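You operate a simulated robot arm through the tools that you are given. There is no shell and no other tool. Be economical: measure what you need, move in short steps, check, and stop when the job is done.

You run a simulated robot arm. Do the job below in one go: nothing can be reset, and whatever is moved stays where it is left.

## Task
Put things in order on the top of the small work table. At the end: the green food tin is on the silver flat steel tray; the silver small bowl stands where the green food tin stood; the yellow lemon stands where the silver small bowl stood; the brown grease brush stands where the yellow lemon stood; whatever was shut is shut again. Leave all else as you found it, and nothing knocked over. Set down upright: green food tin.
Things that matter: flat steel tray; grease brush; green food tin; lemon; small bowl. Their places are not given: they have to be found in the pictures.

It is judged by the outcome, as a careful person would: the job done as asked, and still so three seconds after it is handed in. It fails if anything else is knocked over, pushed out of place, dropped, spilled or broken.

## Robot
A 7-joint arm with a two-finger parallel gripper, fixed in place. Base frame: the origin is at the foot of the arm, x ahead of it, y to its left, z up; the work surface is at about z = 0. Units: cm, degrees, N and s.
With the tool pointing down near the work surface it reaches from about 24 to 62 cm from the base axis. Its first joint turns from -66.0 to 66.0 degrees. Payload 2.6 kg.
The TCP is the grasp point between the finger pads, 3 cm short of the fingertips. In the tool frame z runs along the fingers and y along their closing line. The gripper opens to 9.4 cm. The fingers are 2.8 cm wide and 1 cm thick; the gripper's body (5 by 9.6 cm) begins 5.5 cm behind the TCP.
Orientation is that of the tool frame in the base frame, as [roll, pitch, yaw] about the fixed x, y, z axes, in that order (R = Rz(yaw) Ry(pitch) Rx(roll)). With the fingers straight down and closing along the base's y, the tool's x points along the base's -x, its y along +y and its z along -z.

## Interface
- The arm moves only by the tool move_arm. Its argument "deltas" is a list of rows, each a list of 7 numbers: the gripper command, from -1 (shut) to 1 (fully open), values between in proportion, then the shift along the base's x, y, z in m, then the turn, a rotation vector about the base's x, y, z in degrees. In form: [[fingers, x, y, z, wx, wy, wz], ...]. A call has 1 to 10 rows; each row is the pose to reach, as a shift and turn from the pose commanded when the call began. A row lasts 0.2 s, in which the tool goes at most 5 cm and 8.6 degrees; a call with a longer step from one row to the next is refused whole, and so is a gripper value outside its range. A pose out of reach is approached as far as the arm can. The call stops where the force on the tool passes 40 N (or 10 N more than at its start, if that is more) or the arm is blocked; 0.2 s more then pass. The fingers move at their own pace (about 7.2 cm/s each) and stop on an object; they squeeze with about 38 N. The grip force told is the motor's: it shows also when the fingers shut on nothing. Time passes only in rows, and 0.2 s behind the last, so rows that repeat a pose let the fingers close. It gives the time, the measured TCP pose, the force on the tool (base axes), the opening and the grip force at its end, in the units of the frame above (readings bear some noise), with the torque about the TCP (base axes, N m) and any sound that the robot's microphone picked up.
- Cameras (640 x 400 px; columns grow to the right, rows downward): "scene" is fixed at [3.07, 42.92, 55.96]; the picture's right is [-0.81, -0.58, 0.00], its down [-0.36, 0.50, -0.79] and it looks along [0.46, -0.64, -0.62] (base axes); focal length 321 px, centre (320, 200). "wrist" rides on the gripper at [7.6, 1.4, -10.2] in the tool frame; the picture's right is [-0.18, 0.98, 0.00], its down [-0.75, -0.14, -0.64] and it looks along [-0.63, -0.12, 0.77] (tool axes); focal length 243 px, centre (320, 200).
- grab_frame(camera): a new picture of that camera. The clock stands still meanwhile.
- pixel_to_xyz(camera, pixels): for up to 12 pixels [column, row] of the newest picture of that camera ("zoom" is the newest enlarged one), the place [x, y, z] in the base frame of the surface seen there, good to about 0.2 cm. The clock stands still meanwhile.
- close_up(camera, box): a new picture of the part [left, top, right, bottom] of that camera's present view, enlarged. The clock stands still meanwhile.
- job_done(): hands the job in; it is judged then, once.

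Go step by step. Measure first, check grasps and placings, and put right what went wrong. The budget is 80 turns and 46 pictures, counting those below and the enlarged ones. Unless the task says otherwise, let go and move clear before handing in, and close with one line.

The tools are called after "Call:" by a JSON object that holds its "fn" and its "kwargs". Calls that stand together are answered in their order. move_arm: Moves the arm, as the interface text tells. Its arguments: {"type":"object","properties":{"deltas":{"type":"array","items":{"type":"array","items":{"type":"number"}}}},"required":["deltas"]} The other tools are called the same way: grab_frame (camera) takes a picture; pixel_to_xyz (camera, pixels) gives the place of the surface under pixels of a picture; close_up (camera, box) takes an enlarged picture of a part of a camera's view; job_done () hands the job in.

At the start:

```text
clock: 0.0
eef_pos: [35.43, -1.01, 27.06]
tcp_rot: [179.9, 0.1, -180.0]
force: [-0.8, 0.9, -0.3]
torque: [-0.01, 0.0, 0.03]
gripper_width: 9.44
grip_force: 0.0
```

scene: 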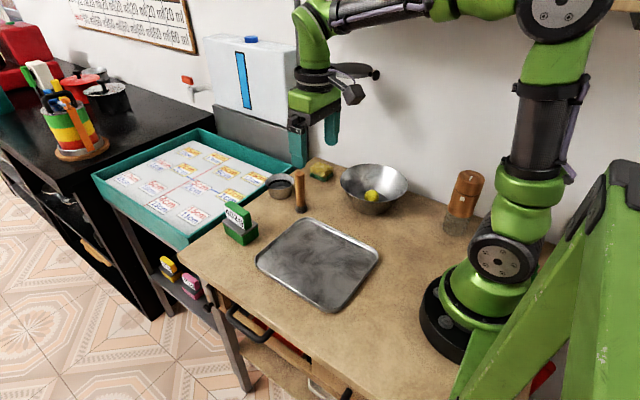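
wrist: 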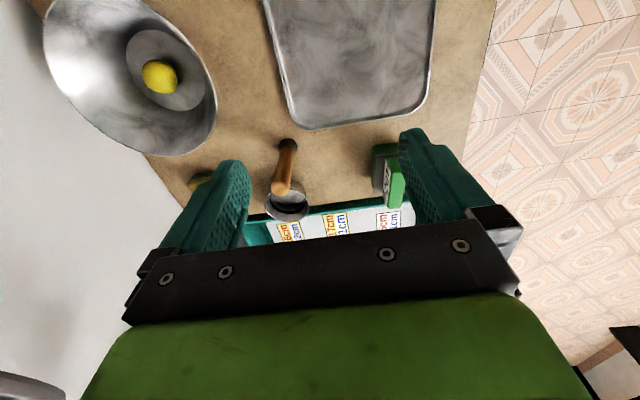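

The scene shows the green tin (238,225), the tray (318,263), a small bowl (280,185), a brush (299,192), and a big bowl (374,188) with the lemon (372,196) inside. I'll take enlarged views to measure.

Call:
{"fn": "close_up", "kwargs": {"camera": "scene", "box": [210, 140, 420, 270]}}

Call:
{"fn": "pixel_to_xyz", "kwargs": {"camera": "scene", "pixels": [[372, 196], [280, 188], [300, 175], [300, 207], [237, 212], [240, 235], [318, 263], [258, 265], [310, 220], [379, 258], [332, 308], [320, 173]]}}

Call:
{"fn": "close_up", "kwargs": {"camera": "wrist", "box": [30, 0, 440, 240]}}

```text
3.05 times, centred on (315, 205) of scene
```

zoom: 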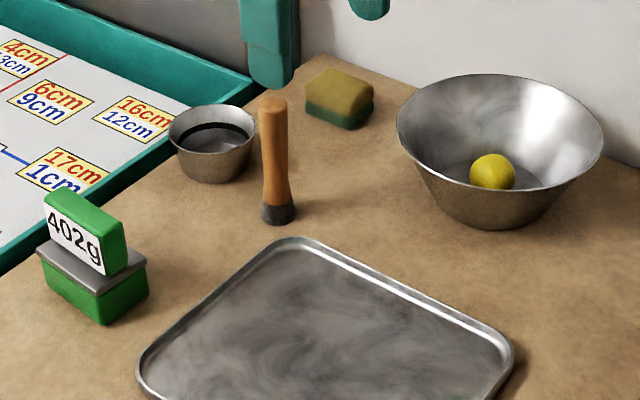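

```text
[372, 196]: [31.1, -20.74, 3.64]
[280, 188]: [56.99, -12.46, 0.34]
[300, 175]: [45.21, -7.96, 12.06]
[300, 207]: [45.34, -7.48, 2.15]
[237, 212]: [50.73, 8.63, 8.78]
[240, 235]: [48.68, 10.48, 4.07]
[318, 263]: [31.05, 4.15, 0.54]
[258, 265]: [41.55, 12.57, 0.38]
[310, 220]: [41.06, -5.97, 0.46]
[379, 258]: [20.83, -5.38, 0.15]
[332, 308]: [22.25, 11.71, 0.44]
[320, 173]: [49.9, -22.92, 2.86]
```

```text
1.56 times, centred on (235, 120) of wrist
```

zoom: 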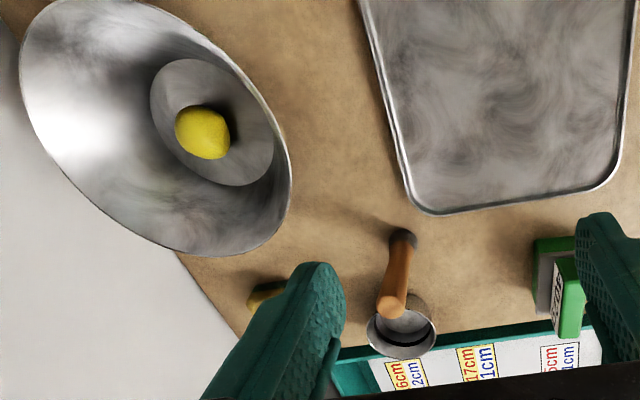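

The lemon sits inside the big bowl, and the brush stands on its bristle end. Next I'll look closely at the tin and its lookalikes on the shelf, then measure the tin and small bowl.

Call:
{"fn": "close_up", "kwargs": {"camera": "scene", "box": [150, 190, 270, 305]}}

Call:
{"fn": "close_up", "kwargs": {"camera": "scene", "box": [215, 160, 325, 255]}}

```text
3.48 times, centred on (210, 248) of scene
```

zoom: 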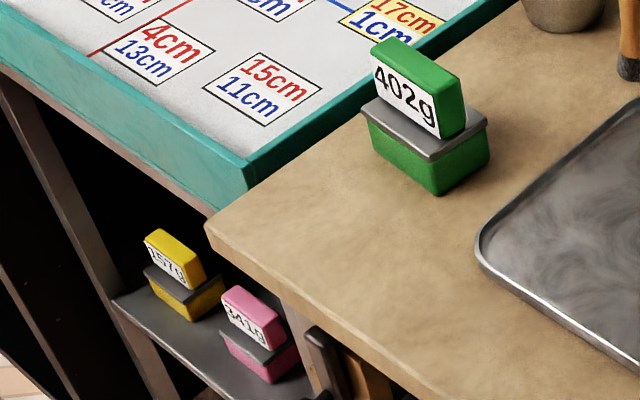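

```text
4.21 times, centred on (270, 208) of scene
```

zoom: 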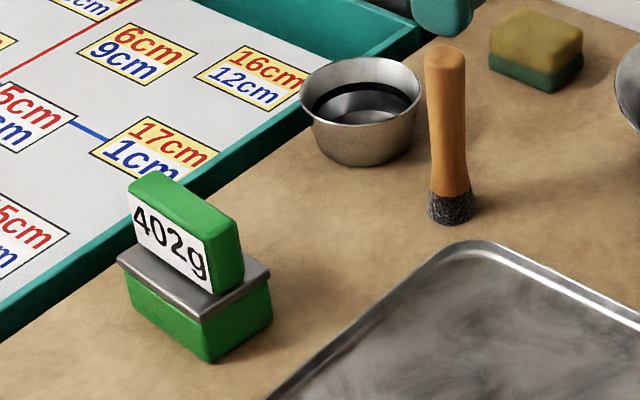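

All three tins share this shape: body, grey lid, and a labelled block serving as grip. I'll measure points on it, the small bowl and the brush in this zoom.

Call:
{"fn": "pixel_to_xyz", "kwargs": {"camera": "zoom", "pixels": [[132, 178], [158, 174], [238, 222], [215, 238], [118, 257], [203, 320], [268, 272], [210, 360], [272, 318], [303, 95], [418, 100], [362, 163]]}}

Call:
{"fn": "pixel_to_xyz", "kwargs": {"camera": "zoom", "pixels": [[360, 59], [360, 120], [368, 108], [445, 48], [428, 200], [473, 205], [453, 222], [430, 120], [465, 120], [130, 300], [213, 290], [240, 290]]}}

```text
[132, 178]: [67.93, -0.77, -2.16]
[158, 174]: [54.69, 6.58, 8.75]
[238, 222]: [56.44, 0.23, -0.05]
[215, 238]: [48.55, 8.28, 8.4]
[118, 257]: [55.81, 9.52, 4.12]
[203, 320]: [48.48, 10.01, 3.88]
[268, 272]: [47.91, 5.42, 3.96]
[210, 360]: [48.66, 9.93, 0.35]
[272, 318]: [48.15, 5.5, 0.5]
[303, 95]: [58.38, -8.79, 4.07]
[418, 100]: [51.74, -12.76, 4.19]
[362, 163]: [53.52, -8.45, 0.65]
```

```text
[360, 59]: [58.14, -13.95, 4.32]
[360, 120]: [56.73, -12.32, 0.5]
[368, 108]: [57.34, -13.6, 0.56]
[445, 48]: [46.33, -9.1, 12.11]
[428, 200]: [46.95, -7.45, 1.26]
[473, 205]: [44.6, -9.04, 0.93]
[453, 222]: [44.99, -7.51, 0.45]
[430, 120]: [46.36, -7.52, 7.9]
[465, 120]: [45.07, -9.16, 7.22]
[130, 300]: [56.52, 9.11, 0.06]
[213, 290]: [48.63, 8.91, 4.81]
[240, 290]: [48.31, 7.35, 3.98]
```

Tin centre is about (52, 7.5) with long axis near x, and the small bowl's centre is about (55, -11) with its rim at z 4.2. Now I'll measure the big bowl and lemon.

Call:
{"fn": "close_up", "kwargs": {"camera": "scene", "box": [325, 150, 425, 225]}}

```text
5.33 times, centred on (375, 188) of scene
```

zoom: 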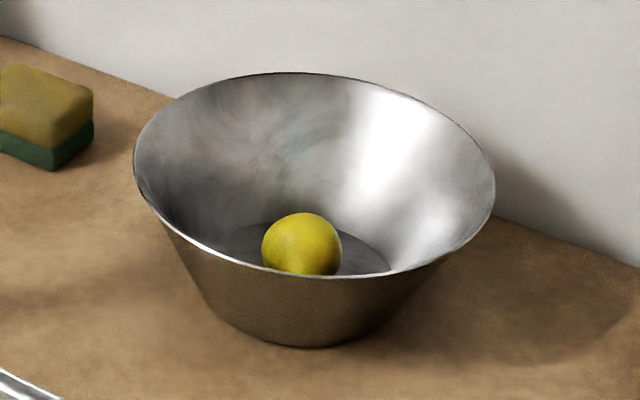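

Call:
{"fn": "pixel_to_xyz", "kwargs": {"camera": "zoom", "pixels": [[138, 170], [491, 200], [290, 74], [320, 277], [300, 245], [300, 216], [265, 245], [338, 245], [375, 262], [230, 243], [300, 345], [560, 120]]}}

Call:
{"fn": "pixel_to_xyz", "kwargs": {"camera": "wrist", "pixels": [[159, 77], [159, 62], [145, 77], [175, 77], [185, 100], [130, 45], [180, 50], [215, 100], [45, 20], [150, 152], [140, 2], [100, 140]]}}

```text
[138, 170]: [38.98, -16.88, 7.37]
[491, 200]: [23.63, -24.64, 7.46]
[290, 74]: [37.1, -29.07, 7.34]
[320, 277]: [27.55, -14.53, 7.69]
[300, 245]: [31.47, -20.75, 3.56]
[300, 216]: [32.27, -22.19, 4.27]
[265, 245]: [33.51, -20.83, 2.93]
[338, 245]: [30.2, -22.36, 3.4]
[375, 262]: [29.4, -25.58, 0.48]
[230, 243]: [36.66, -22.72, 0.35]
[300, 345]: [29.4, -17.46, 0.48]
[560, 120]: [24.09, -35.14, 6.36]
```

```text
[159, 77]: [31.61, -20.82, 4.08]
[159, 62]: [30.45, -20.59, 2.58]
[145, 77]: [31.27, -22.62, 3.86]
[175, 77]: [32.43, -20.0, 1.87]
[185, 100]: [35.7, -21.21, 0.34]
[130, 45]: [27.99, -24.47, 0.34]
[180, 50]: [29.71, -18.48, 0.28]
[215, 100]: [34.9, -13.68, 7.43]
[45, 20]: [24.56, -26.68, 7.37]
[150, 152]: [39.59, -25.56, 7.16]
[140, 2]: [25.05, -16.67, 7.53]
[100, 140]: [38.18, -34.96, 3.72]
```

The big bowl is centred near (32, -21.8) with rim z 7.5 and a flat floor. The lemon is at about (32, -21.8), roughly 4.3 cm tall. I'll move above the tin's block first and check alignment.

Call:
{"fn": "move_arm", "kwargs": {"deltas": [[0.2, 0.035, 0.018, -0.02, 0, 0, -1], [0.2, 0.07, 0.035, -0.045, 0, 0, -2], [0.2, 0.105, 0.053, -0.07, 0, 0, -3], [0.2, 0.14, 0.07, -0.1, 0, 0, -4], [0.2, 0.165, 0.084, -0.12, 0, 0, -4], [0.2, 0.165, 0.084, -0.12, 0, 0, -4]]}}

Call:
{"fn": "grab_frame", "kwargs": {"camera": "wrist"}}

Call:
{"fn": "close_up", "kwargs": {"camera": "scene", "box": [200, 130, 320, 250]}}

```text
clock: 1.4
eef_pos: [51.71, 7.2, 15.27]
tcp_rot: [-180.0, 0.1, 176.1]
force: [-0.1, -0.1, -0.4]
torque: [0.01, -0.01, 0.0]
gripper_width: 5.64
grip_force: 0.1
```

```text
38 pictures are left
```

wrist: 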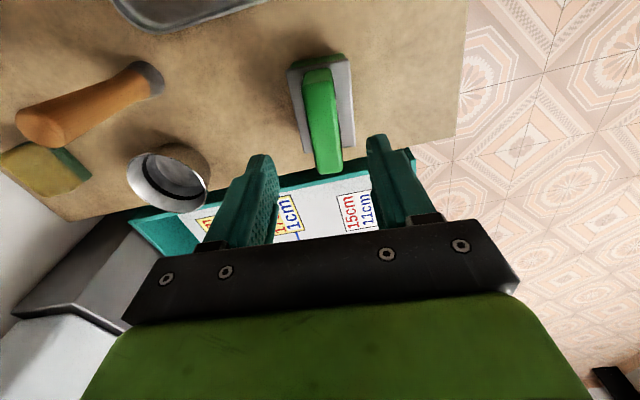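

```text
3.33 times, centred on (260, 190) of scene
```

zoom: 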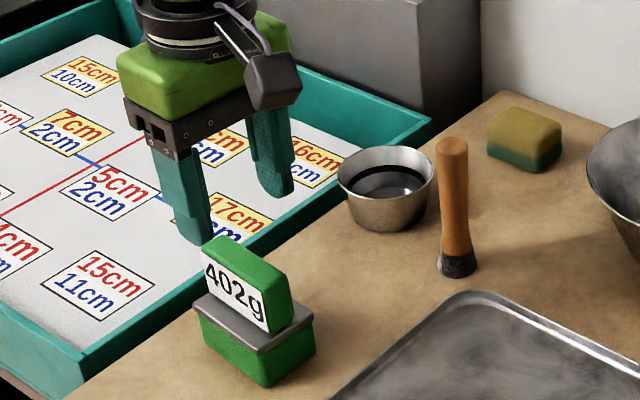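

The block's top is visible at wrist (322,120) and lines up well with the fingers. I'll measure its edges from this view.

Call:
{"fn": "pixel_to_xyz", "kwargs": {"camera": "wrist", "pixels": [[305, 75], [328, 73], [310, 110], [334, 110], [318, 165], [340, 165], [290, 70], [349, 62], [352, 145], [307, 148], [323, 120], [322, 85]]}}

Call:
{"fn": "pixel_to_xyz", "kwargs": {"camera": "wrist", "pixels": [[135, 165], [205, 165], [170, 147], [165, 205], [207, 190], [142, 195], [165, 185], [160, 75], [160, 93], [140, 63]]}}

```text
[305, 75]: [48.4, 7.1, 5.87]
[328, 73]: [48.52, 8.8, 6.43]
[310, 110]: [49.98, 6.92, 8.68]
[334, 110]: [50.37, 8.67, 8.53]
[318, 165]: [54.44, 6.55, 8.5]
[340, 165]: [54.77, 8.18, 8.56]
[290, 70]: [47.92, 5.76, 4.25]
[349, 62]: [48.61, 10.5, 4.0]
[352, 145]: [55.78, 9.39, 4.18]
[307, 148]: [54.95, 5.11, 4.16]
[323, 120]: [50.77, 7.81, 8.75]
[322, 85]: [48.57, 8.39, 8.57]
```

```text
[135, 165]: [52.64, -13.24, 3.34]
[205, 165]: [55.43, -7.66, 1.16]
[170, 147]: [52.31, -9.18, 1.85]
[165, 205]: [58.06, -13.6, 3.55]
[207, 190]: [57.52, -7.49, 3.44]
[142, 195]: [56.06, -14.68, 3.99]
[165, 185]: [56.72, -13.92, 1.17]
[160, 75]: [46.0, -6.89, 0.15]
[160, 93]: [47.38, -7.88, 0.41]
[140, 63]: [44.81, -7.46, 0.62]
```

Block centre is about (51.7, 7.65) with yaw about -6.5°. I'll descend to z 7.9 and grip it.

Call:
{"fn": "move_arm", "kwargs": {"deltas": [[0.2, 0.0, 0.0045, -0.02, 0, 0, -2.5], [0.2, 0.0, 0.0045, -0.045, 0, 0, -2.5], [0.2, 0.0, 0.0045, -0.073, 0, 0, -2.5], [0.2, 0.0, 0.0045, -0.073, 0, 0, -2.5], [-1, 0.0, 0.0045, -0.073, 0, 0, -2.5], [-1, 0.0, 0.0045, -0.073, 0, 0, -2.5], [-1, 0.0, 0.0045, -0.073, 0, 0, -2.5]]}}

```text
clock: 3.0
eef_pos: [51.94, 7.5, 7.63]
tcp_rot: [179.9, 0.0, 173.6]
force: [-0.1, -0.2, 0.8]
torque: [0.02, -0.12, 0.01]
gripper_width: 2.6
grip_force: 38.3
```

The block is gripped at 2.6 cm width. I'll lift and carry it to above the tray centre.

Call:
{"fn": "move_arm", "kwargs": {"deltas": [[-1, 0, 0, 0.03, 0, 0, 0], [-1, 0, 0, 0.06, 0, 0, 0], [-1, -0.04, -0.01, 0.06, 0, 0, 0], [-1, -0.08, -0.02, 0.06, 0, 0, 0], [-1, -0.12, -0.03, 0.06, 0, 0, 0], [-1, -0.16, -0.04, 0.06, 0, 0, 0], [-1, -0.2, -0.043, 0.06, 0, 0, 0], [-1, -0.205, -0.043, 0.06, 0, 0, 0], [-1, -0.205, -0.043, 0.04, 0, 0, 0], [-1, -0.205, -0.043, 0.025, 0, 0, 0]]}}

Call:
{"fn": "grab_frame", "kwargs": {"camera": "scene"}}

```text
clock: 5.2
eef_pos: [31.31, 3.38, 10.37]
tcp_rot: [180.0, 0.0, 173.5]
force: [-0.1, 0.2, -0.3]
torque: [-0.01, -0.03, 0.0]
gripper_width: 0.01
grip_force: 32.9
```

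```text
36 pictures are left
```

scene: 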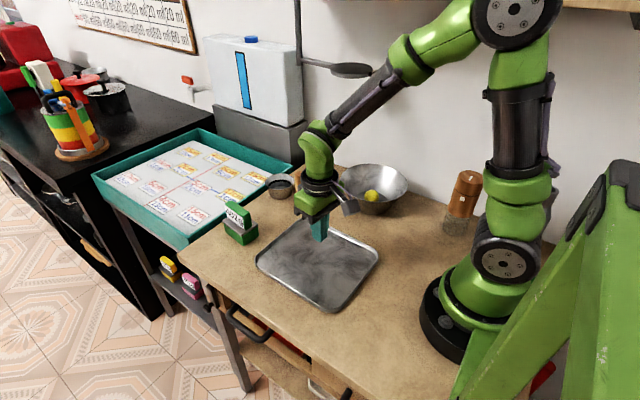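

The fingers closed to 0: the tin slipped out and stayed behind at (238,225). I'll check its state closely.

Call:
{"fn": "close_up", "kwargs": {"camera": "scene", "box": [200, 170, 310, 255]}}

```text
4.71 times, centred on (255, 212) of scene
```

zoom: 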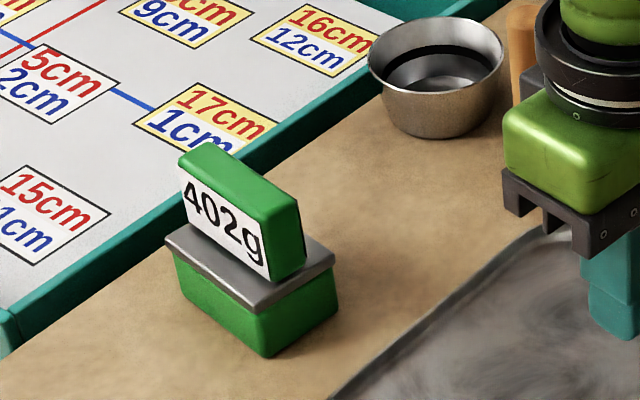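

The tin still stands upright. The block is slippery or tapered, so I'll grip the body and lid across the short side instead. First I'll re-measure its place.

Call:
{"fn": "pixel_to_xyz", "kwargs": {"camera": "zoom", "pixels": [[166, 240], [254, 308], [333, 258], [265, 352], [338, 300], [182, 290], [180, 155], [268, 212], [298, 203], [270, 275], [303, 262], [210, 143]]}}

Call:
{"fn": "move_arm", "kwargs": {"deltas": [[0.6, 0.04, 0.01, 0.02, 0, 0, 0], [0.6, 0.08, 0.02, 0.04, 0, 0, 0], [0.6, 0.12, 0.03, 0.045, 0, 0, 0], [0.6, 0.16, 0.04, 0.045, 0, 0, 0], [0.6, 0.2, 0.043, 0.045, 0, 0, 0], [0.6, 0.204, 0.043, 0.045, 0, 0, 0], [0.6, 0.204, 0.043, 0.045, 0, 0, 0]]}}

Call:
{"fn": "grab_frame", "kwargs": {"camera": "wrist"}}

```text
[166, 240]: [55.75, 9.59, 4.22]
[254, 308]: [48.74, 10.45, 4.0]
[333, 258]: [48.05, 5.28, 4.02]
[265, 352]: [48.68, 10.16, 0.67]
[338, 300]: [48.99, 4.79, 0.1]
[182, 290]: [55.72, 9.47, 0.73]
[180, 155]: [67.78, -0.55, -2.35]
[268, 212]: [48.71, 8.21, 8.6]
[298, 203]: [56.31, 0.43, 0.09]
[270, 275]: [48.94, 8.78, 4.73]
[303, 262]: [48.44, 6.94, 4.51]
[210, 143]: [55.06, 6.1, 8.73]
```

```text
clock: 6.8
eef_pos: [51.86, 7.63, 14.69]
tcp_rot: [-179.9, -0.1, 173.4]
force: [-1.0, 0.0, 0.0]
torque: [-0.01, 0.0, 0.03]
gripper_width: 7.52
grip_force: 0.0
```

```text
34 pictures are left
```

wrist: 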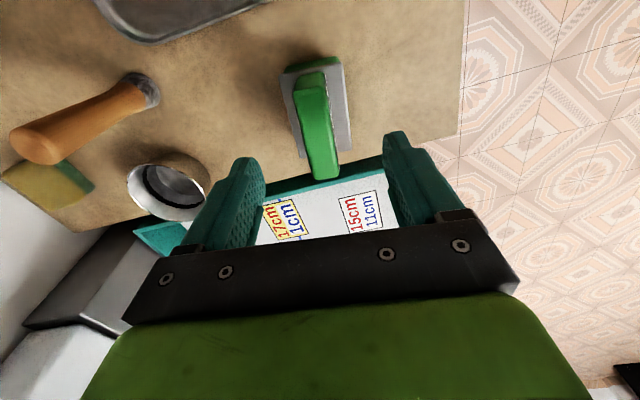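

The tin hasn't moved (lid centre about (51.9, 7.6)), and the fingers straddle it. I'll descend to z about 4 and grip the body and lid.

Call:
{"fn": "move_arm", "kwargs": {"deltas": [[0.6, 0, 0, -0.04, 0, 0, 0], [0.6, 0, 0, -0.08, 0, 0, 0], [0.6, 0, 0, -0.105, 0, 0, 0], [0.6, 0, 0, -0.107, 0, 0, 0], [-1, 0, 0, -0.107, 0, 0, 0], [-1, 0, 0, -0.107, 0, 0, 0], [-1, 0, 0, -0.107, 0, 0, 0], [-1, 0, 0, -0.107, 0, 0, 0]]}}

Call:
{"fn": "move_arm", "kwargs": {"deltas": [[-1, 0, 0, 0.01, 0, 0, 0], [-1, 0, 0, 0.02, 0, 0, 0], [-1, 0, 0, 0.03, 0, 0, 0], [-1, 0, 0, 0.03, 0, 0, 0]]}}

Call:
{"fn": "close_up", "kwargs": {"camera": "scene", "box": [200, 150, 320, 255]}}

```text
clock: 8.6
eef_pos: [51.81, 7.64, 4.21]
tcp_rot: [180.0, 0.0, 173.4]
force: [0.2, -0.3, 0.8]
torque: [-0.09, -0.13, 0.0]
gripper_width: 5.44
grip_force: 38.1
```

```text
clock: 9.6
eef_pos: [51.77, 7.76, 7.07]
tcp_rot: [179.9, 0.0, 173.5]
force: [0.0, 0.1, -3.6]
torque: [0.08, -0.01, -0.01]
gripper_width: 5.41
grip_force: 37.5
```

```text
3.81 times, centred on (260, 202) of scene
```

zoom: 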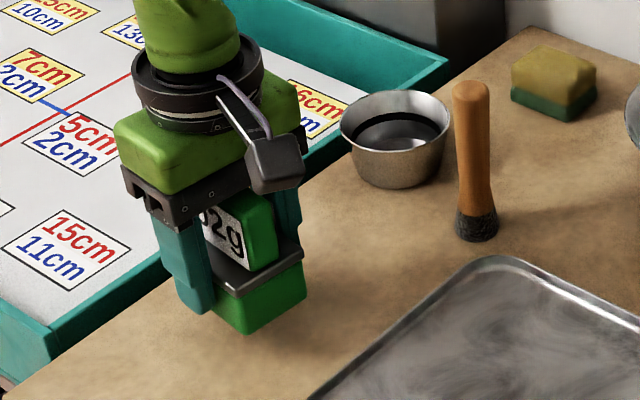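

The tin is lifted (about 3.6 N load). I'll carry it at moderate speed to the tray and hover low.

Call:
{"fn": "move_arm", "kwargs": {"deltas": [[-1, -0.01, 0, 0.015, 0, 0, 0], [-1, -0.035, -0.007, 0.02, 0, 0, 0], [-1, -0.06, -0.013, 0.02, 0, 0, 0], [-1, -0.085, -0.02, 0.02, 0, 0, 0], [-1, -0.11, -0.026, 0.02, 0, 0, 0], [-1, -0.135, -0.032, 0.02, 0, 0, 0], [-1, -0.16, -0.038, 0.02, 0, 0, 0], [-1, -0.185, -0.044, 0.02, 0, 0, 0], [-1, -0.2, -0.044, 0.01, 0, 0, 0], [-1, -0.2, -0.044, 0.0, 0, 0, 0]]}}

Call:
{"fn": "move_arm", "kwargs": {"deltas": [[-1, 0, 0, -0.01, 0, 0, 0], [-1, 0, 0, -0.018, 0, 0, 0], [-1, 0, 0, -0.021, 0, 0, 0]]}}

Call:
{"fn": "close_up", "kwargs": {"camera": "scene", "box": [240, 180, 400, 320]}}

```text
clock: 11.8
eef_pos: [31.73, 3.24, 6.95]
tcp_rot: [-180.0, 0.1, 173.6]
force: [-0.4, 0.1, -3.7]
torque: [0.01, 0.0, 0.0]
gripper_width: 5.43
grip_force: 38.0
```

```text
clock: 12.6
eef_pos: [31.72, 3.31, 4.87]
tcp_rot: [180.0, 0.0, 173.4]
force: [0.5, 0.8, -4.0]
torque: [0.02, 0.0, -0.01]
gripper_width: 5.4
grip_force: 37.9
```

```text
2.86 times, centred on (320, 250) of scene
```

zoom: 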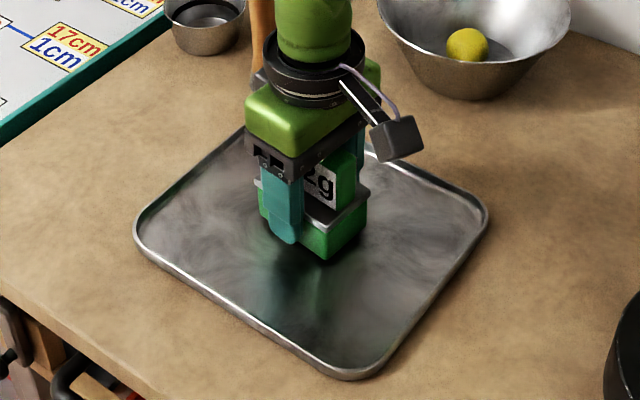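

Load is still 4 N, so it's just above the tray. I'll lower in millimetres.

Call:
{"fn": "move_arm", "kwargs": {"deltas": [[-1, 0, 0, -0.002, 0, 0, 0], [-1, 0, 0, -0.003, 0, 0, 0], [-1, 0, 0, -0.004, 0, 0, 0]]}}

```text
clock: 13.4
eef_pos: [31.88, 3.22, 4.59]
tcp_rot: [179.9, 0.1, 173.3]
force: [-2.1, 1.5, 2.9]
torque: [-0.17, 0.0, 0.0]
gripper_width: 5.41
grip_force: 38.3
```

Contact is made (force now +2.9 N). I'll open and rise straight up.

Call:
{"fn": "move_arm", "kwargs": {"deltas": [[0.5, 0, 0, 0, 0, 0, 0], [0.5, 0, 0, 0, 0, 0, 0], [0.5, 0, 0, 0.01, 0, 0, 0], [0.5, 0, 0, 0.04, 0, 0, 0], [0.5, 0, 0, 0.08, 0, 0, 0], [0.5, 0, 0, 0.12, 0, 0, 0]]}}

Call:
{"fn": "grab_frame", "kwargs": {"camera": "scene"}}

```text
clock: 14.8
eef_pos: [31.9, 3.24, 16.47]
tcp_rot: [-179.9, 0.0, 173.4]
force: [-0.4, -0.2, 0.6]
torque: [0.02, 0.01, -0.01]
gripper_width: 7.02
grip_force: 0.1
```

```text
31 pictures are left
```

scene: 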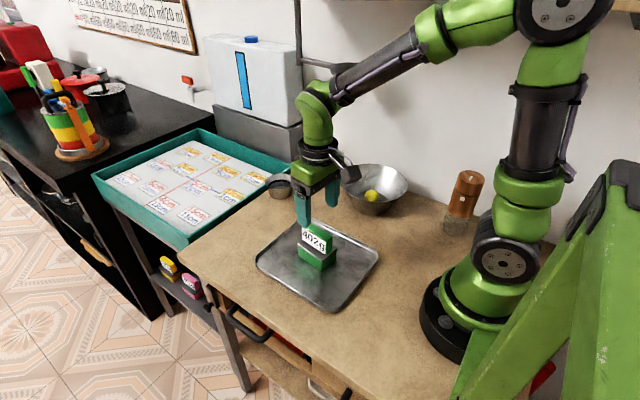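

The tin stands upright on the tray. Next I'll move high toward the small bowl to view it.

Call:
{"fn": "move_arm", "kwargs": {"deltas": [[0.3, 0.0, 0, 0.035, 0, 0, 2], [0.3, 0.04, -0.0, 0.045, 0, 0, 4], [0.3, 0.08, -0.015, 0.045, 0, 0, 6], [0.3, 0.12, -0.04, 0.045, 0, 0, 6.6], [0.3, 0.16, -0.065, 0.045, 0, 0, 6.6], [0.3, 0.19, -0.09, 0.04, 0, 0, 6.6], [0.3, 0.2, -0.1, 0.03, 0, 0, 6.6], [0.3, 0.2, -0.1, 0.03, 0, 0, 6.6]]}}

Call:
{"fn": "grab_frame", "kwargs": {"camera": "wrist"}}

```text
clock: 16.6
eef_pos: [51.84, -6.95, 19.37]
tcp_rot: [-179.9, 0.0, -179.8]
force: [0.6, 0.3, -0.9]
torque: [-0.02, -0.01, 0.01]
gripper_width: 6.09
grip_force: 0.1
```

```text
30 pictures are left
```

wrist: 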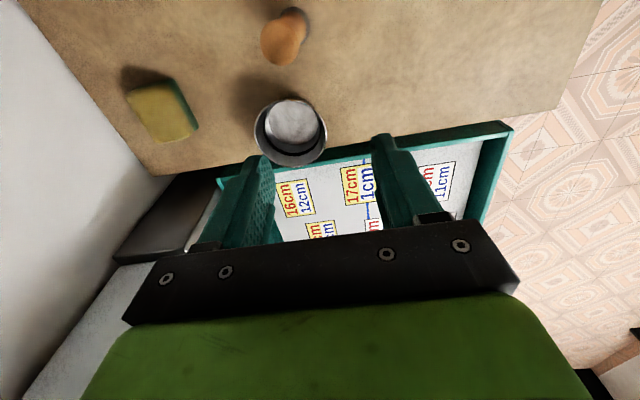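

The bowl is seen from above at wrist (290,133) and looks empty. I'll zoom in and measure the rim.

Call:
{"fn": "close_up", "kwargs": {"camera": "wrist", "box": [220, 80, 360, 180]}}

```text
4.00 times, centred on (290, 130) of wrist
```

zoom: 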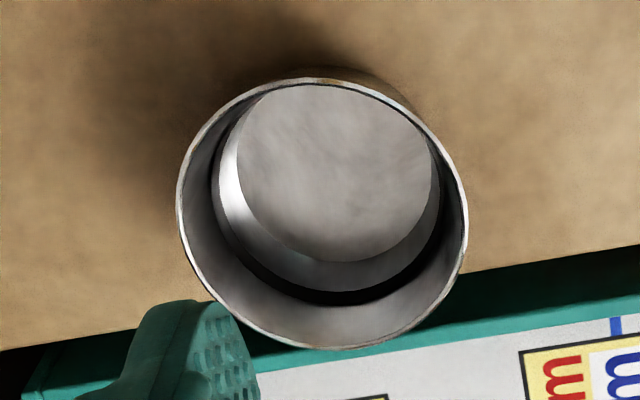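

Call:
{"fn": "pixel_to_xyz", "kwargs": {"camera": "zoom", "pixels": [[179, 200], [466, 215], [315, 81], [330, 347], [215, 125], [425, 125], [225, 300], [425, 315], [335, 180], [335, 90], [335, 250], [470, 310]]}}

```text
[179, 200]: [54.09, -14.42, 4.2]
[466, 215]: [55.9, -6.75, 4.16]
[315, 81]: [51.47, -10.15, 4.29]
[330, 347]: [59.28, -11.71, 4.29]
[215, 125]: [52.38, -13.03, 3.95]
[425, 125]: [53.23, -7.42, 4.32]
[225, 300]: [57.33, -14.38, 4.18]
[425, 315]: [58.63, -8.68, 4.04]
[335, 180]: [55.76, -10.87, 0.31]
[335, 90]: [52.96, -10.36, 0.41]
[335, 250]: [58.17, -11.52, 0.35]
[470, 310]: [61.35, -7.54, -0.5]
```

The rim circle is centred near (55.2, -10.7) with radius 3.95 and walls sloping about 16°. I'll grip the +y wall with the tool tilted to match, hovering first.

Call:
{"fn": "move_arm", "kwargs": {"deltas": [[-0.15, 0.01, 0.002, -0.02, -5, 0, 0], [-0.15, 0.025, 0.006, -0.05, -10, 0, 0], [-0.15, 0.0335, 0.009, -0.08, -16, 0, 0], [-0.15, 0.0335, 0.012, -0.11, -16, 0, 0], [-0.15, 0.0335, 0.012, -0.11, -16, 0, 0]]}}

Call:
{"fn": "grab_frame", "kwargs": {"camera": "wrist"}}

Call:
{"fn": "close_up", "kwargs": {"camera": "scene", "box": [225, 130, 335, 220]}}

```text
clock: 17.8
eef_pos: [55.36, -5.66, 8.65]
tcp_rot: [-164.0, 0.0, -179.9]
force: [0.0, -0.2, 0.1]
torque: [0.04, 0.01, 0.0]
gripper_width: 3.98
grip_force: 0.0
```

```text
28 pictures are left
```

wrist: 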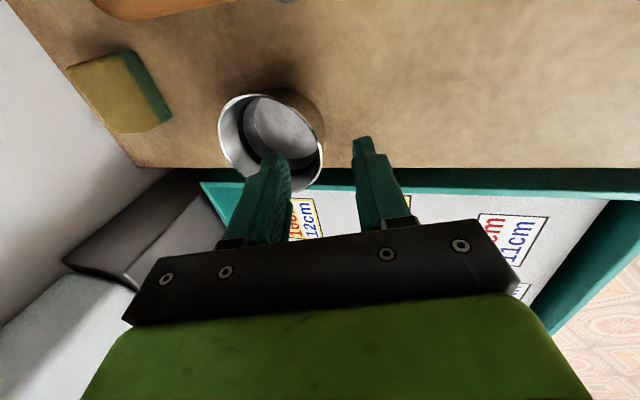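

```text
4.44 times, centred on (280, 175) of scene
```

zoom: 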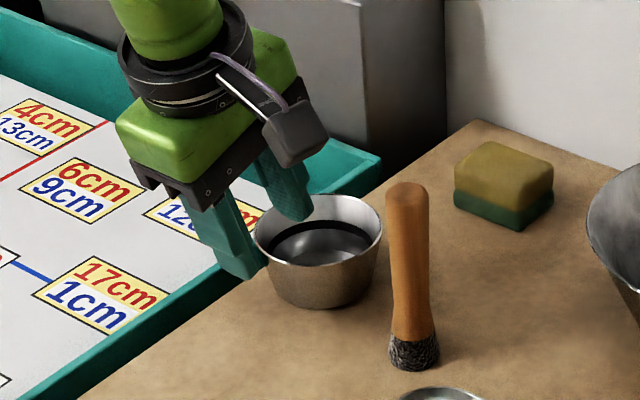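

The fingers straddle the near wall. I'll slide down along the tilt and close.

Call:
{"fn": "move_arm", "kwargs": {"deltas": [[-0.15, -0.001, -0.004, -0.018, 0, 0, 0], [-0.15, -0.001, -0.0085, -0.0355, 0, 0, 0], [-0.15, -0.001, -0.0085, -0.0355, 0, 0, 0], [-1, -0.001, -0.0085, -0.0355, 0, 0, 0], [-1, -0.001, -0.0085, -0.0355, 0, 0, 0], [-1, -0.001, -0.0085, -0.0355, 0, 0, 0], [-1, -0.001, -0.0085, -0.0355, 0, 0, 0]]}}

Call:
{"fn": "close_up", "kwargs": {"camera": "scene", "box": [225, 130, 335, 220]}}

```text
clock: 19.4
eef_pos: [55.13, -6.55, 4.92]
tcp_rot: [-164.0, 0.0, -179.9]
force: [-0.2, -0.8, 0.1]
torque: [0.03, 0.03, -0.01]
gripper_width: 0.72
grip_force: 37.6
```

```text
4.44 times, centred on (280, 175) of scene
```

zoom: 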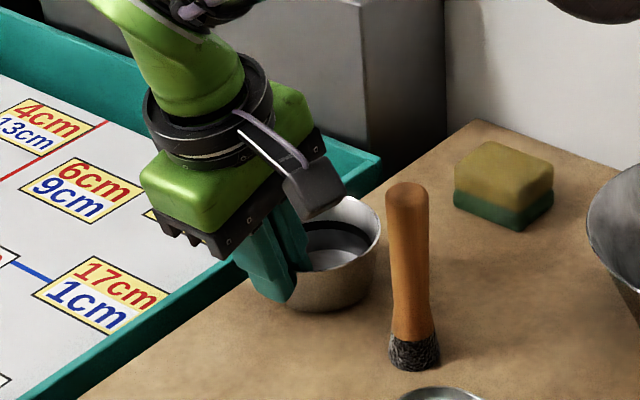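

The wall is gripped at 0.72 cm. I'll lift and carry the bowl toward the old tin spot.

Call:
{"fn": "move_arm", "kwargs": {"deltas": [[-1, 0, 0, 0.01, 0, 0, 0], [-1, 0, 0, 0.025, 0, 0, 0], [-1, 0, 0, 0.04, 0, 0, 0], [-1, -0.005, 0.03, 0.04, 0, 0, 0], [-1, -0.01, 0.06, 0.04, 0, 0, 0], [-1, -0.015, 0.09, 0.04, 0, 0, 0], [-1, -0.02, 0.12, 0.04, 0, 0, 0], [-1, -0.027, 0.15, 0.04, 0, 0, 0], [-1, -0.0335, 0.18, 0.04, 0, 0, 0], [-1, -0.0335, 0.1835, 0.03, 0, 0, 0]]}}

Call:
{"fn": "close_up", "kwargs": {"camera": "scene", "box": [180, 140, 320, 260]}}

```text
clock: 21.6
eef_pos: [51.86, 12.0, 8.02]
tcp_rot: [-164.0, -0.1, -180.0]
force: [-0.6, 0.0, -0.4]
torque: [0.03, -0.04, -0.03]
gripper_width: 0.69
grip_force: 37.8
```

```text
3.33 times, centred on (250, 200) of scene
```

zoom: 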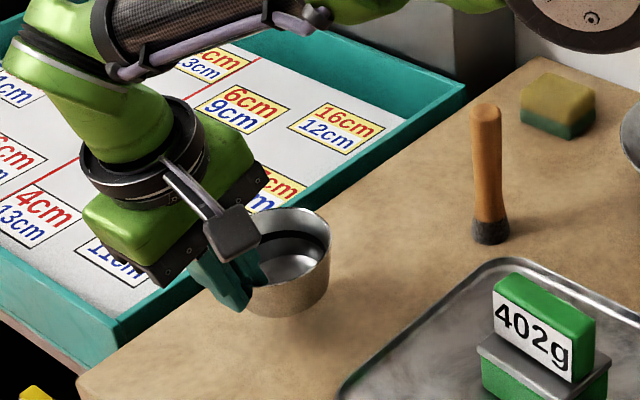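

The bowl is held level at the target. I'll lower it to the height it was gripped at (z about 4.95).

Call:
{"fn": "move_arm", "kwargs": {"deltas": [[-1, 0, -0.001, -0.015, 0, 0, 0], [-1, 0, -0.001, -0.025, 0, 0, 0], [-1, 0, -0.001, -0.028, 0, 0, 0], [-1, 0, -0.001, -0.03, 0, 0, 0], [-1, 0, -0.001, -0.031, 0, 0, 0]]}}

```text
clock: 22.8
eef_pos: [51.79, 11.92, 4.91]
tcp_rot: [-164.0, 0.1, 180.0]
force: [-3.0, -0.9, 7.6]
torque: [-0.14, 0.12, -0.06]
gripper_width: 0.7
grip_force: 38.3
```

The bowl is in contact (7.6 N). I'll release with a small opening, then withdraw along the tilt.

Call:
{"fn": "move_arm", "kwargs": {"deltas": [[-0.4, 0, 0, 0, 0, 0, 0], [-0.3, 0, 0, 0.0, 0, 0, 0], [-0.3, 0, 0.004, 0.015, 0, 0, 0], [-0.3, 0, 0.012, 0.045, 0, 0, 0], [-0.3, 0, 0.022, 0.08, 0, 0, 0], [-0.3, 0, 0.022, 0.12, 6, 0, 0], [-0.3, 0, 0.022, 0.14, 14, 0, 0], [-0.3, 0, 0.022, 0.14, 16, 0, 0]]}}

Call:
{"fn": "close_up", "kwargs": {"camera": "scene", "box": [180, 140, 320, 260]}}

```text
clock: 24.6
eef_pos: [51.75, 14.15, 18.97]
tcp_rot: [180.0, 0.1, -179.9]
force: [-0.1, 0.3, 0.0]
torque: [-0.01, -0.01, 0.0]
gripper_width: 3.29
grip_force: 0.0
```

```text
3.33 times, centred on (250, 200) of scene
```

zoom: 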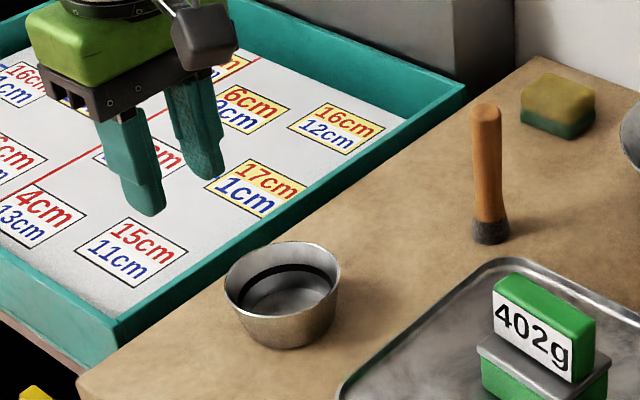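

Call:
{"fn": "pixel_to_xyz", "kwargs": {"camera": "zoom", "pixels": [[226, 278], [339, 273], [284, 243], [280, 319], [285, 349]]}}

Call:
{"fn": "move_arm", "kwargs": {"deltas": [[0.4, -0.035, -0.035, 0.01, 0, 0, 0], [0.4, -0.06, -0.075, 0.02, 0, 0, 0], [0.4, -0.085, -0.115, 0.02, 0, 0, 0], [0.4, -0.11, -0.155, 0.02, 0, 0, 0], [0.4, -0.13, -0.195, 0.02, 0, 0, 0], [0.4, -0.15, -0.235, 0.02, 0, 0, 0], [0.4, -0.17, -0.275, 0.02, 0, 0, 0], [0.4, -0.185, -0.315, 0.02, 0, 0, 0], [0.4, -0.2, -0.355, 0.0, 0, 0, 0], [0.4, -0.2, -0.355, -0.01, 0, 0, 0]]}}

Call:
{"fn": "grab_frame", "kwargs": {"camera": "wrist"}}

```text
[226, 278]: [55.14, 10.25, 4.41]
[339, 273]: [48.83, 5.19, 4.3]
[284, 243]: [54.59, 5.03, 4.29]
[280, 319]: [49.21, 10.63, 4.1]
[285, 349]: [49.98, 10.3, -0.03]
```

```text
refused: row 1 steps farther than a row can; nothing moved
```

```text
23 pictures are left
```

wrist: 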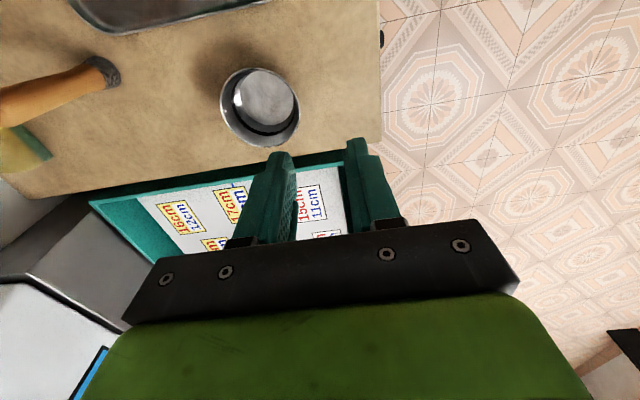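

The small bowl landed at (51.9, 7.8), as wanted. The move was refused for its first step, so I'll redo it with smaller steps.

Call:
{"fn": "move_arm", "kwargs": {"deltas": [[0.4, -0.025, -0.03, 0.01, 0, 0, 0], [0.4, -0.045, -0.07, 0.02, 0, 0, 0], [0.4, -0.065, -0.11, 0.02, 0, 0, 0], [0.4, -0.085, -0.15, 0.02, 0, 0, 0], [0.4, -0.105, -0.19, 0.02, 0, 0, 0], [0.4, -0.125, -0.23, 0.02, 0, 0, 0], [0.4, -0.145, -0.27, 0.02, 0, 0, 0], [0.4, -0.165, -0.31, 0.02, 0, 0, 0], [0.4, -0.185, -0.35, 0.015, 0, 0, 0], [0.4, -0.2, -0.357, 0.0, 0, 0, 0]]}}

Call:
{"fn": "grab_frame", "kwargs": {"camera": "wrist"}}

Call:
{"fn": "close_up", "kwargs": {"camera": "scene", "box": [320, 120, 440, 225]}}

```text
clock: 26.8
eef_pos: [32.18, -20.48, 18.85]
tcp_rot: [179.8, -0.4, -177.9]
force: [0.2, 0.0, 0.3]
torque: [0.02, 0.0, 0.01]
gripper_width: 6.59
grip_force: 0.0
```

```text
22 pictures are left
```

wrist: 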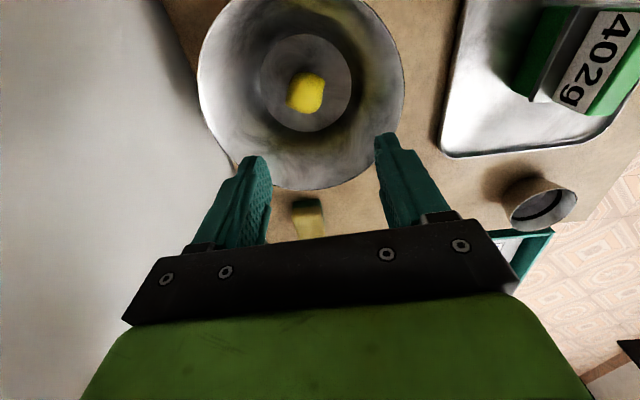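

```text
3.81 times, centred on (380, 172) of scene
```

zoom: 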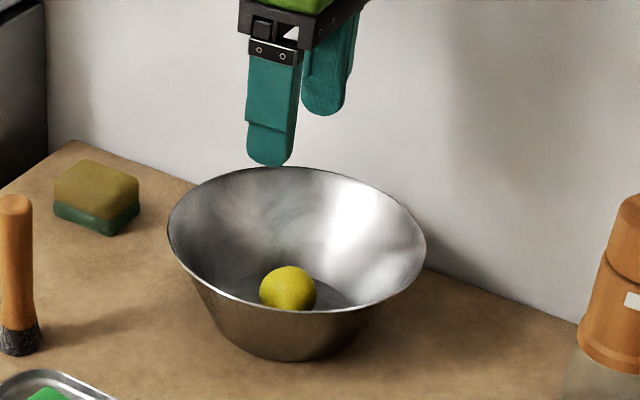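

The lemon is visible at wrist (306,93). I'll measure it and the rim, and let the arm settle afterwards.

Call:
{"fn": "pixel_to_xyz", "kwargs": {"camera": "wrist", "pixels": [[306, 93], [290, 103], [306, 112], [323, 88], [300, 75], [322, 77], [200, 90], [403, 90], [305, 189], [262, 80], [350, 90], [305, 130]]}}

Call:
{"fn": "move_arm", "kwargs": {"deltas": [[0.4, 0, 0, 0, 0, 0, 0], [0.4, 0, 0, 0, 0, 0, 0]]}}

Call:
{"fn": "close_up", "kwargs": {"camera": "wrist", "box": [190, 0, 420, 200]}}

```text
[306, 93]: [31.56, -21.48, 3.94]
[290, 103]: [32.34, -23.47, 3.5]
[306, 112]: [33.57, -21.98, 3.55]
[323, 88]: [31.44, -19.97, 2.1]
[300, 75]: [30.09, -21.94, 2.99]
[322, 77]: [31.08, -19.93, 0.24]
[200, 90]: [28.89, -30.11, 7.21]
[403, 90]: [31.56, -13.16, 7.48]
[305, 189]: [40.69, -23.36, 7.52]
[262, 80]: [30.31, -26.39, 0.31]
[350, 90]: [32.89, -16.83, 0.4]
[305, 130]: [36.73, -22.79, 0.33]
```

```text
clock: 27.4
eef_pos: [32.28, -20.42, 18.83]
tcp_rot: [179.7, -0.4, -178.1]
force: [0.8, -0.2, 0.0]
torque: [0.01, -0.01, 0.02]
gripper_width: 6.59
grip_force: 0.0
```

```text
2.00 times, centred on (305, 100) of wrist
```

zoom: 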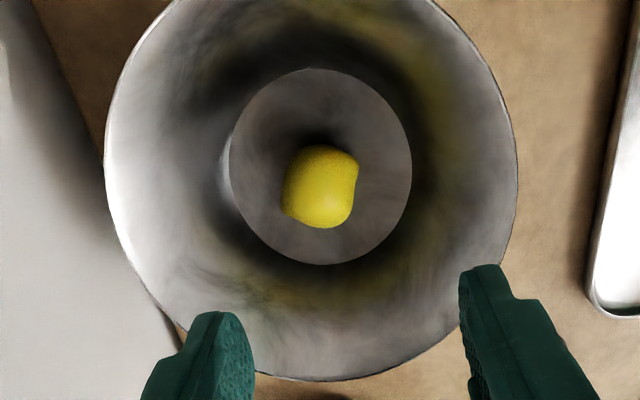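

The arm stops about 1 cm and 2° short, which looks like a joint limit. The lemon is at about (32, -21.7) with its long axis along (+x, -y), so turning the tool -45° suits both the arm and the lemon.

Call:
{"fn": "move_arm", "kwargs": {"deltas": [[0.4, 0, 0, 0, 0, 0, -8], [0.4, 0, 0, 0, 0, 0, -16], [0.4, 0, 0, 0, 0, 0, -24], [0.4, 0, 0, 0, 0, 0, -32], [0.4, 0, 0, 0, 0, 0, -40], [0.4, 0, 0, 0, 0, 0, -45], [0.4, 0, 0, 0, 0, 0, -45]]}}

Call:
{"fn": "grab_frame", "kwargs": {"camera": "scene"}}

Call:
{"fn": "grab_frame", "kwargs": {"camera": "wrist"}}

```text
clock: 29.0
eef_pos: [31.95, -20.95, 18.81]
tcp_rot: [180.0, -0.3, 135.5]
force: [0.3, 0.2, 0.0]
torque: [-0.02, -0.02, 0.01]
gripper_width: 6.57
grip_force: 0.1
```

```text
19 pictures are left
```

scene: 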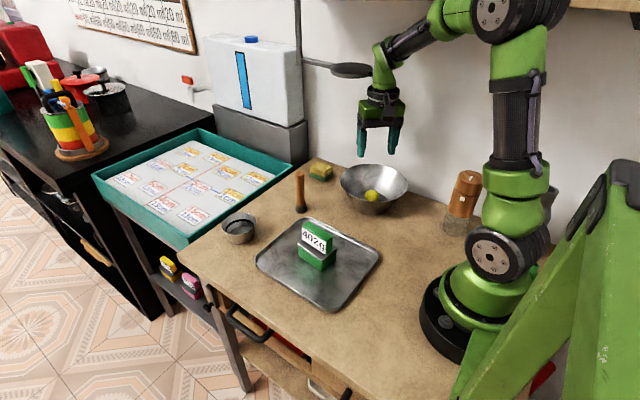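

```text
18 pictures are left
```

wrist: 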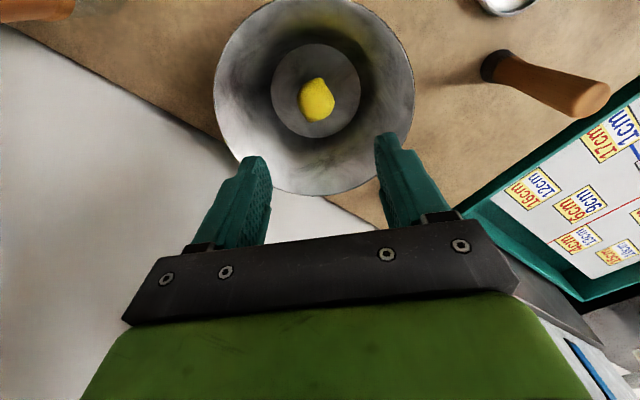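

Turned to 135°; the lemon (316,100) now lines up between the fingers along its long axis. I'll re-measure its centre.

Call:
{"fn": "pixel_to_xyz", "kwargs": {"camera": "wrist", "pixels": [[316, 100], [301, 101], [331, 101], [317, 118], [317, 82], [213, 90], [414, 90], [315, 193], [272, 90], [358, 90], [315, 137], [315, 45]]}}

Call:
{"fn": "move_arm", "kwargs": {"deltas": [[0.4, 0, 0, -0.02, 0, 0, 0], [0.4, 0, 0, -0.04, 0, 0, 0], [0.4, 0, 0, -0.04, 0, 0, 0], [0.4, 0, 0, -0.04, 0, 0, 0]]}}

```text
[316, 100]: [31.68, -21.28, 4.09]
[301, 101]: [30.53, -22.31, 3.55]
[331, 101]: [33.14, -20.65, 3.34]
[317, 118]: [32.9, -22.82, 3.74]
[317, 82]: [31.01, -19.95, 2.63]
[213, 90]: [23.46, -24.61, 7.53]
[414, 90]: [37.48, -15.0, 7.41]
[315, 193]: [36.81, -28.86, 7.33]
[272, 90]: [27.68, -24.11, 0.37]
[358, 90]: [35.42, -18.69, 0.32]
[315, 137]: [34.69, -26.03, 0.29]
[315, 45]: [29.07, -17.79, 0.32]
```

```text
clock: 30.0
eef_pos: [31.75, -21.52, 14.79]
tcp_rot: [-180.0, 0.0, 135.0]
force: [1.0, -0.4, 0.3]
torque: [0.0, 0.02, 0.0]
gripper_width: 6.59
grip_force: 0.0
```

The arm is on target now at (31.75, -21.52), with the lemon centre at about (31.85, -21.6). I'll descend into the bowl to z 3.9 and grip.

Call:
{"fn": "move_arm", "kwargs": {"deltas": [[0.27, 0.001, -0.001, -0.03, 0, 0, 0], [0.27, 0.001, -0.001, -0.06, 0, 0, 0], [0.27, 0.001, -0.001, -0.09, 0, 0, 0], [0.27, 0.001, -0.001, -0.108, 0, 0, 0], [0.27, 0.001, -0.001, -0.108, 0, 0, 0], [-1, 0.001, -0.001, -0.108, 0, 0, 0], [-1, 0.001, -0.001, -0.108, 0, 0, 0], [-1, 0.001, -0.001, -0.108, 0, 0, 0]]}}

Call:
{"fn": "move_arm", "kwargs": {"deltas": [[-1, 0, 0, 0.015, 0, 0, 0], [-1, 0, 0, 0.04, 0, 0, 0], [-1, 0, 0, 0.065, 0, 0, 0], [-1, 0, 0, 0.09, 0, 0, 0], [-1, 0, 0, 0.11, 0, 0, 0]]}}

Call:
{"fn": "close_up", "kwargs": {"camera": "scene", "box": [280, 100, 440, 225]}}

```text
clock: 31.8
eef_pos: [32.0, -21.72, 4.15]
tcp_rot: [-180.0, 0.1, 135.1]
force: [0.2, 0.6, -0.3]
torque: [0.03, 0.01, 0.0]
gripper_width: 4.28
grip_force: 37.9
```

```text
clock: 33.0
eef_pos: [31.86, -21.79, 15.28]
tcp_rot: [180.0, 0.0, 135.2]
force: [-0.3, 0.3, 0.6]
torque: [-0.01, -0.01, -0.01]
gripper_width: 4.24
grip_force: 37.8
```

```text
3.20 times, centred on (360, 162) of scene
```

zoom: 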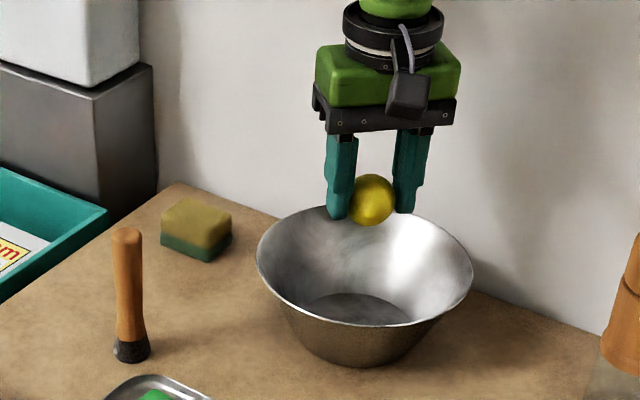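

The lemon is held at 4.24 cm. I'll raise it and carry it over to the old small-bowl spot (55.2, -10.7), staying above the brush.

Call:
{"fn": "move_arm", "kwargs": {"deltas": [[-1, 0, 0, 0.03, 0, 0, 0], [-1, 0.035, 0.01, 0.035, 0, 0, 0], [-1, 0.07, 0.02, 0.035, 0, 0, 0], [-1, 0.105, 0.035, 0.035, 0, 0, 0], [-1, 0.14, 0.05, 0.035, 0, 0, 0], [-1, 0.175, 0.07, 0.035, 0, 0, 0], [-1, 0.21, 0.09, 0.035, 0, 0, 0], [-1, 0.233, 0.11, 0.03, 0, 0, 0], [-1, 0.233, 0.11, 0.0, 0, 0, 0], [-1, 0.233, 0.11, -0.03, 0, 0, 0]]}}

Call:
{"fn": "move_arm", "kwargs": {"deltas": [[-1, 0, 0, -0.02, 0, 0, 0], [-1, 0, 0, -0.04, 0, 0, 0], [-1, 0, 0, -0.06, 0, 0, 0], [-1, 0, 0, -0.06, 0, 0, 0]]}}

Call:
{"fn": "close_up", "kwargs": {"camera": "scene", "box": [215, 100, 375, 225]}}

```text
clock: 34.1
eef_pos: [35.44, -19.42, 19.01]
tcp_rot: [-178.3, -4.8, 126.3]
force: [-0.2, 0.0, 0.1]
torque: [-0.02, 0.01, 0.02]
gripper_width: 4.22
grip_force: 38.2
stopped in row 5: the arm was blocked; the commanded pose is now the measured one
```

```text
clock: 35.3
eef_pos: [36.71, -19.46, 16.61]
tcp_rot: [178.2, -0.3, 126.9]
force: [-0.5, 0.2, 0.4]
torque: [-0.01, -0.03, -0.01]
gripper_width: 4.22
grip_force: 38.0
stopped in row 4: the arm was blocked; the commanded pose is now the measured one
```

```text
3.20 times, centred on (295, 162) of scene
```

zoom: 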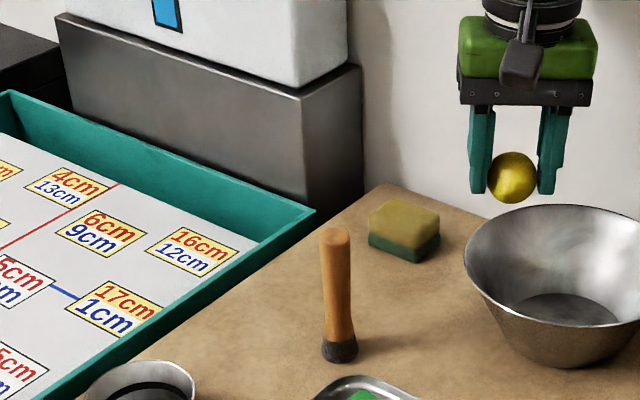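

The arm was blocked with no tool force, so a link is touching something, perhaps the dark wall fixture at scene (350,70). I'll take a full frame and measure.

Call:
{"fn": "grab_frame", "kwargs": {"camera": "scene"}}

Call:
{"fn": "pixel_to_xyz", "kwargs": {"camera": "scene", "pixels": [[350, 70], [335, 70], [365, 70], [310, 62], [298, 50], [298, 10], [580, 7], [620, 7], [350, 62], [350, 76], [270, 60], [250, 100]]}}

```text
15 pictures are left
```

scene: 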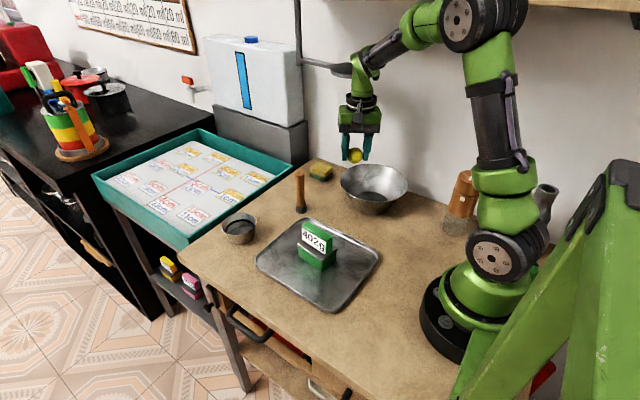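

```text
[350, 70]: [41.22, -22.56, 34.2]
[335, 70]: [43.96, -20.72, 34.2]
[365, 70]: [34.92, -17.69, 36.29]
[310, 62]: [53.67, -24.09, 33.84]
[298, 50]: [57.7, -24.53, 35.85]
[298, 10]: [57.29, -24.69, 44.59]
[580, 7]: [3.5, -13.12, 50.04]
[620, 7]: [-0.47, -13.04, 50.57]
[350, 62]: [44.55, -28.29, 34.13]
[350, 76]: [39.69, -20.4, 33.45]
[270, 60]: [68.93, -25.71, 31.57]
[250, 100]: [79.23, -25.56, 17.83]
```

The fixture is a lamp head around (42, -22, z 34), and the wrist bumped it. I'll detour: back to +y first, then out along x, then to the spot, straightening the slight tilt as I go.

Call:
{"fn": "move_arm", "kwargs": {"deltas": [[-1, -0.01, 0.03, 0.005, 0, 0, 0], [-1, -0.01, 0.065, 0.015, -0.6, 0.6, 2], [-1, -0.01, 0.1, 0.025, -1.3, 1.25, 4], [-1, 0.005, 0.135, 0.03, -1.3, 1.25, 6], [-1, 0.04, 0.15, 0.03, -1.3, 1.25, 8], [-1, 0.08, 0.15, 0.03, -1.3, 1.25, 8], [-1, 0.12, 0.135, 0.03, -1.3, 1.25, 8], [-1, 0.155, 0.112, 0.03, -1.3, 1.25, 8], [-1, 0.185, 0.088, 0.03, -1.3, 1.25, 8], [-1, 0.185, 0.088, 0.03, -1.3, 1.25, 8]]}}

```text
clock: 37.5
eef_pos: [55.23, -10.76, 19.14]
tcp_rot: [-179.7, 0.0, 134.9]
force: [0.4, 0.1, -0.9]
torque: [0.02, -0.01, -0.01]
gripper_width: 4.15
grip_force: 38.0
```

On target above the spot. I'll descend.

Call:
{"fn": "move_arm", "kwargs": {"deltas": [[-1, 0, 0, -0.04, 0, 0, 0], [-1, 0, 0, -0.08, 0, 0, 0], [-1, 0, 0, -0.115, 0, 0, 0], [-1, 0, 0, -0.14, 0, 0, 0], [-1, 0, 0, -0.148, 0, 0, 0], [-1, 0, 0, -0.148, 0, 0, 0]]}}

Call:
{"fn": "close_up", "kwargs": {"camera": "scene", "box": [225, 130, 335, 220]}}

```text
clock: 38.9
eef_pos: [55.23, -11.02, 4.62]
tcp_rot: [-179.9, -0.1, 134.9]
force: [-0.3, 0.3, -0.5]
torque: [-0.01, -0.01, 0.0]
gripper_width: 4.09
grip_force: 37.9
```

```text
4.44 times, centred on (280, 175) of scene
```

zoom: 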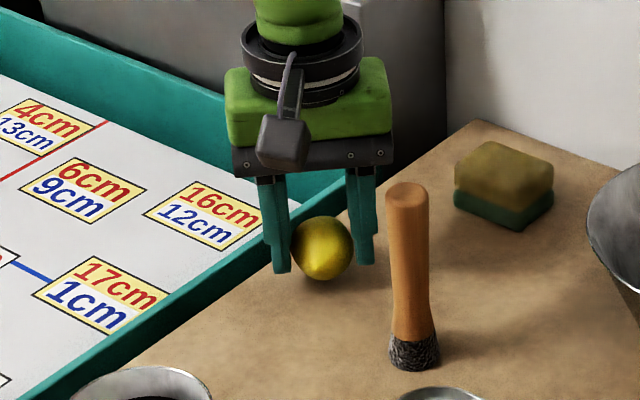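

Almost down. I'll lower in small steps until contact.

Call:
{"fn": "move_arm", "kwargs": {"deltas": [[-1, 0, 0, -0.003, 0, 0, 0], [-1, 0, 0, -0.005, 0, 0, 0], [-1, 0, 0, -0.007, 0, 0, 0]]}}

```text
clock: 39.7
eef_pos: [55.27, -11.08, 3.95]
tcp_rot: [-179.7, -0.1, 134.8]
force: [0.0, 0.6, -0.1]
torque: [-0.01, -0.01, 0.01]
gripper_width: 4.1
grip_force: 38.3
```

Call:
{"fn": "move_arm", "kwargs": {"deltas": [[-1, 0, 0.002, -0.002, 0, 0, 0], [-1, 0, 0.002, -0.003, 0, 0, 0], [-1, 0, 0.002, -0.003, 0, 0, 0]]}}

Call:
{"fn": "close_up", "kwargs": {"camera": "scene", "box": [255, 160, 315, 210]}}

```text
clock: 40.5
eef_pos: [55.19, -10.82, 3.62]
tcp_rot: [-179.8, 0.0, 134.9]
force: [-0.4, -0.5, -0.1]
torque: [0.0, -0.05, -0.02]
gripper_width: 4.07
grip_force: 38.0
```

```text
8.00 times, centred on (285, 185) of scene
```

zoom: 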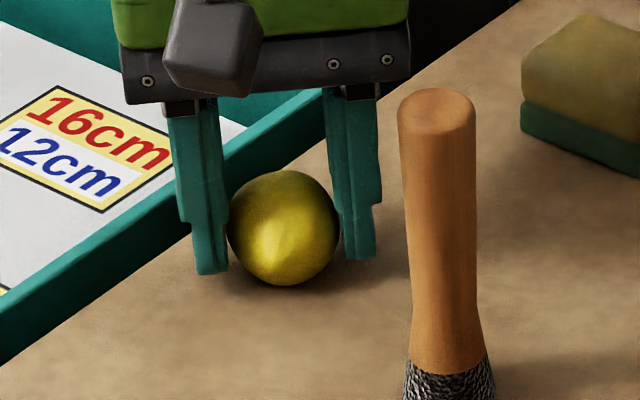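

The lemon is at the table surface or within a millimetre or two of it. I'll lower slightly more and open gently.

Call:
{"fn": "move_arm", "kwargs": {"deltas": [[-1, 0, 0, -0.001, 0, 0, 0], [-1, 0, 0, -0.002, 0, 0, 0], [-1, 0, 0, -0.002, 0, 0, 0]]}}

```text
clock: 41.3
eef_pos: [55.31, -10.87, 3.6]
tcp_rot: [-179.8, 0.0, 134.8]
force: [-2.0, -0.3, 15.3]
torque: [0.0, 0.06, -0.04]
gripper_width: 4.01
grip_force: 38.4
```

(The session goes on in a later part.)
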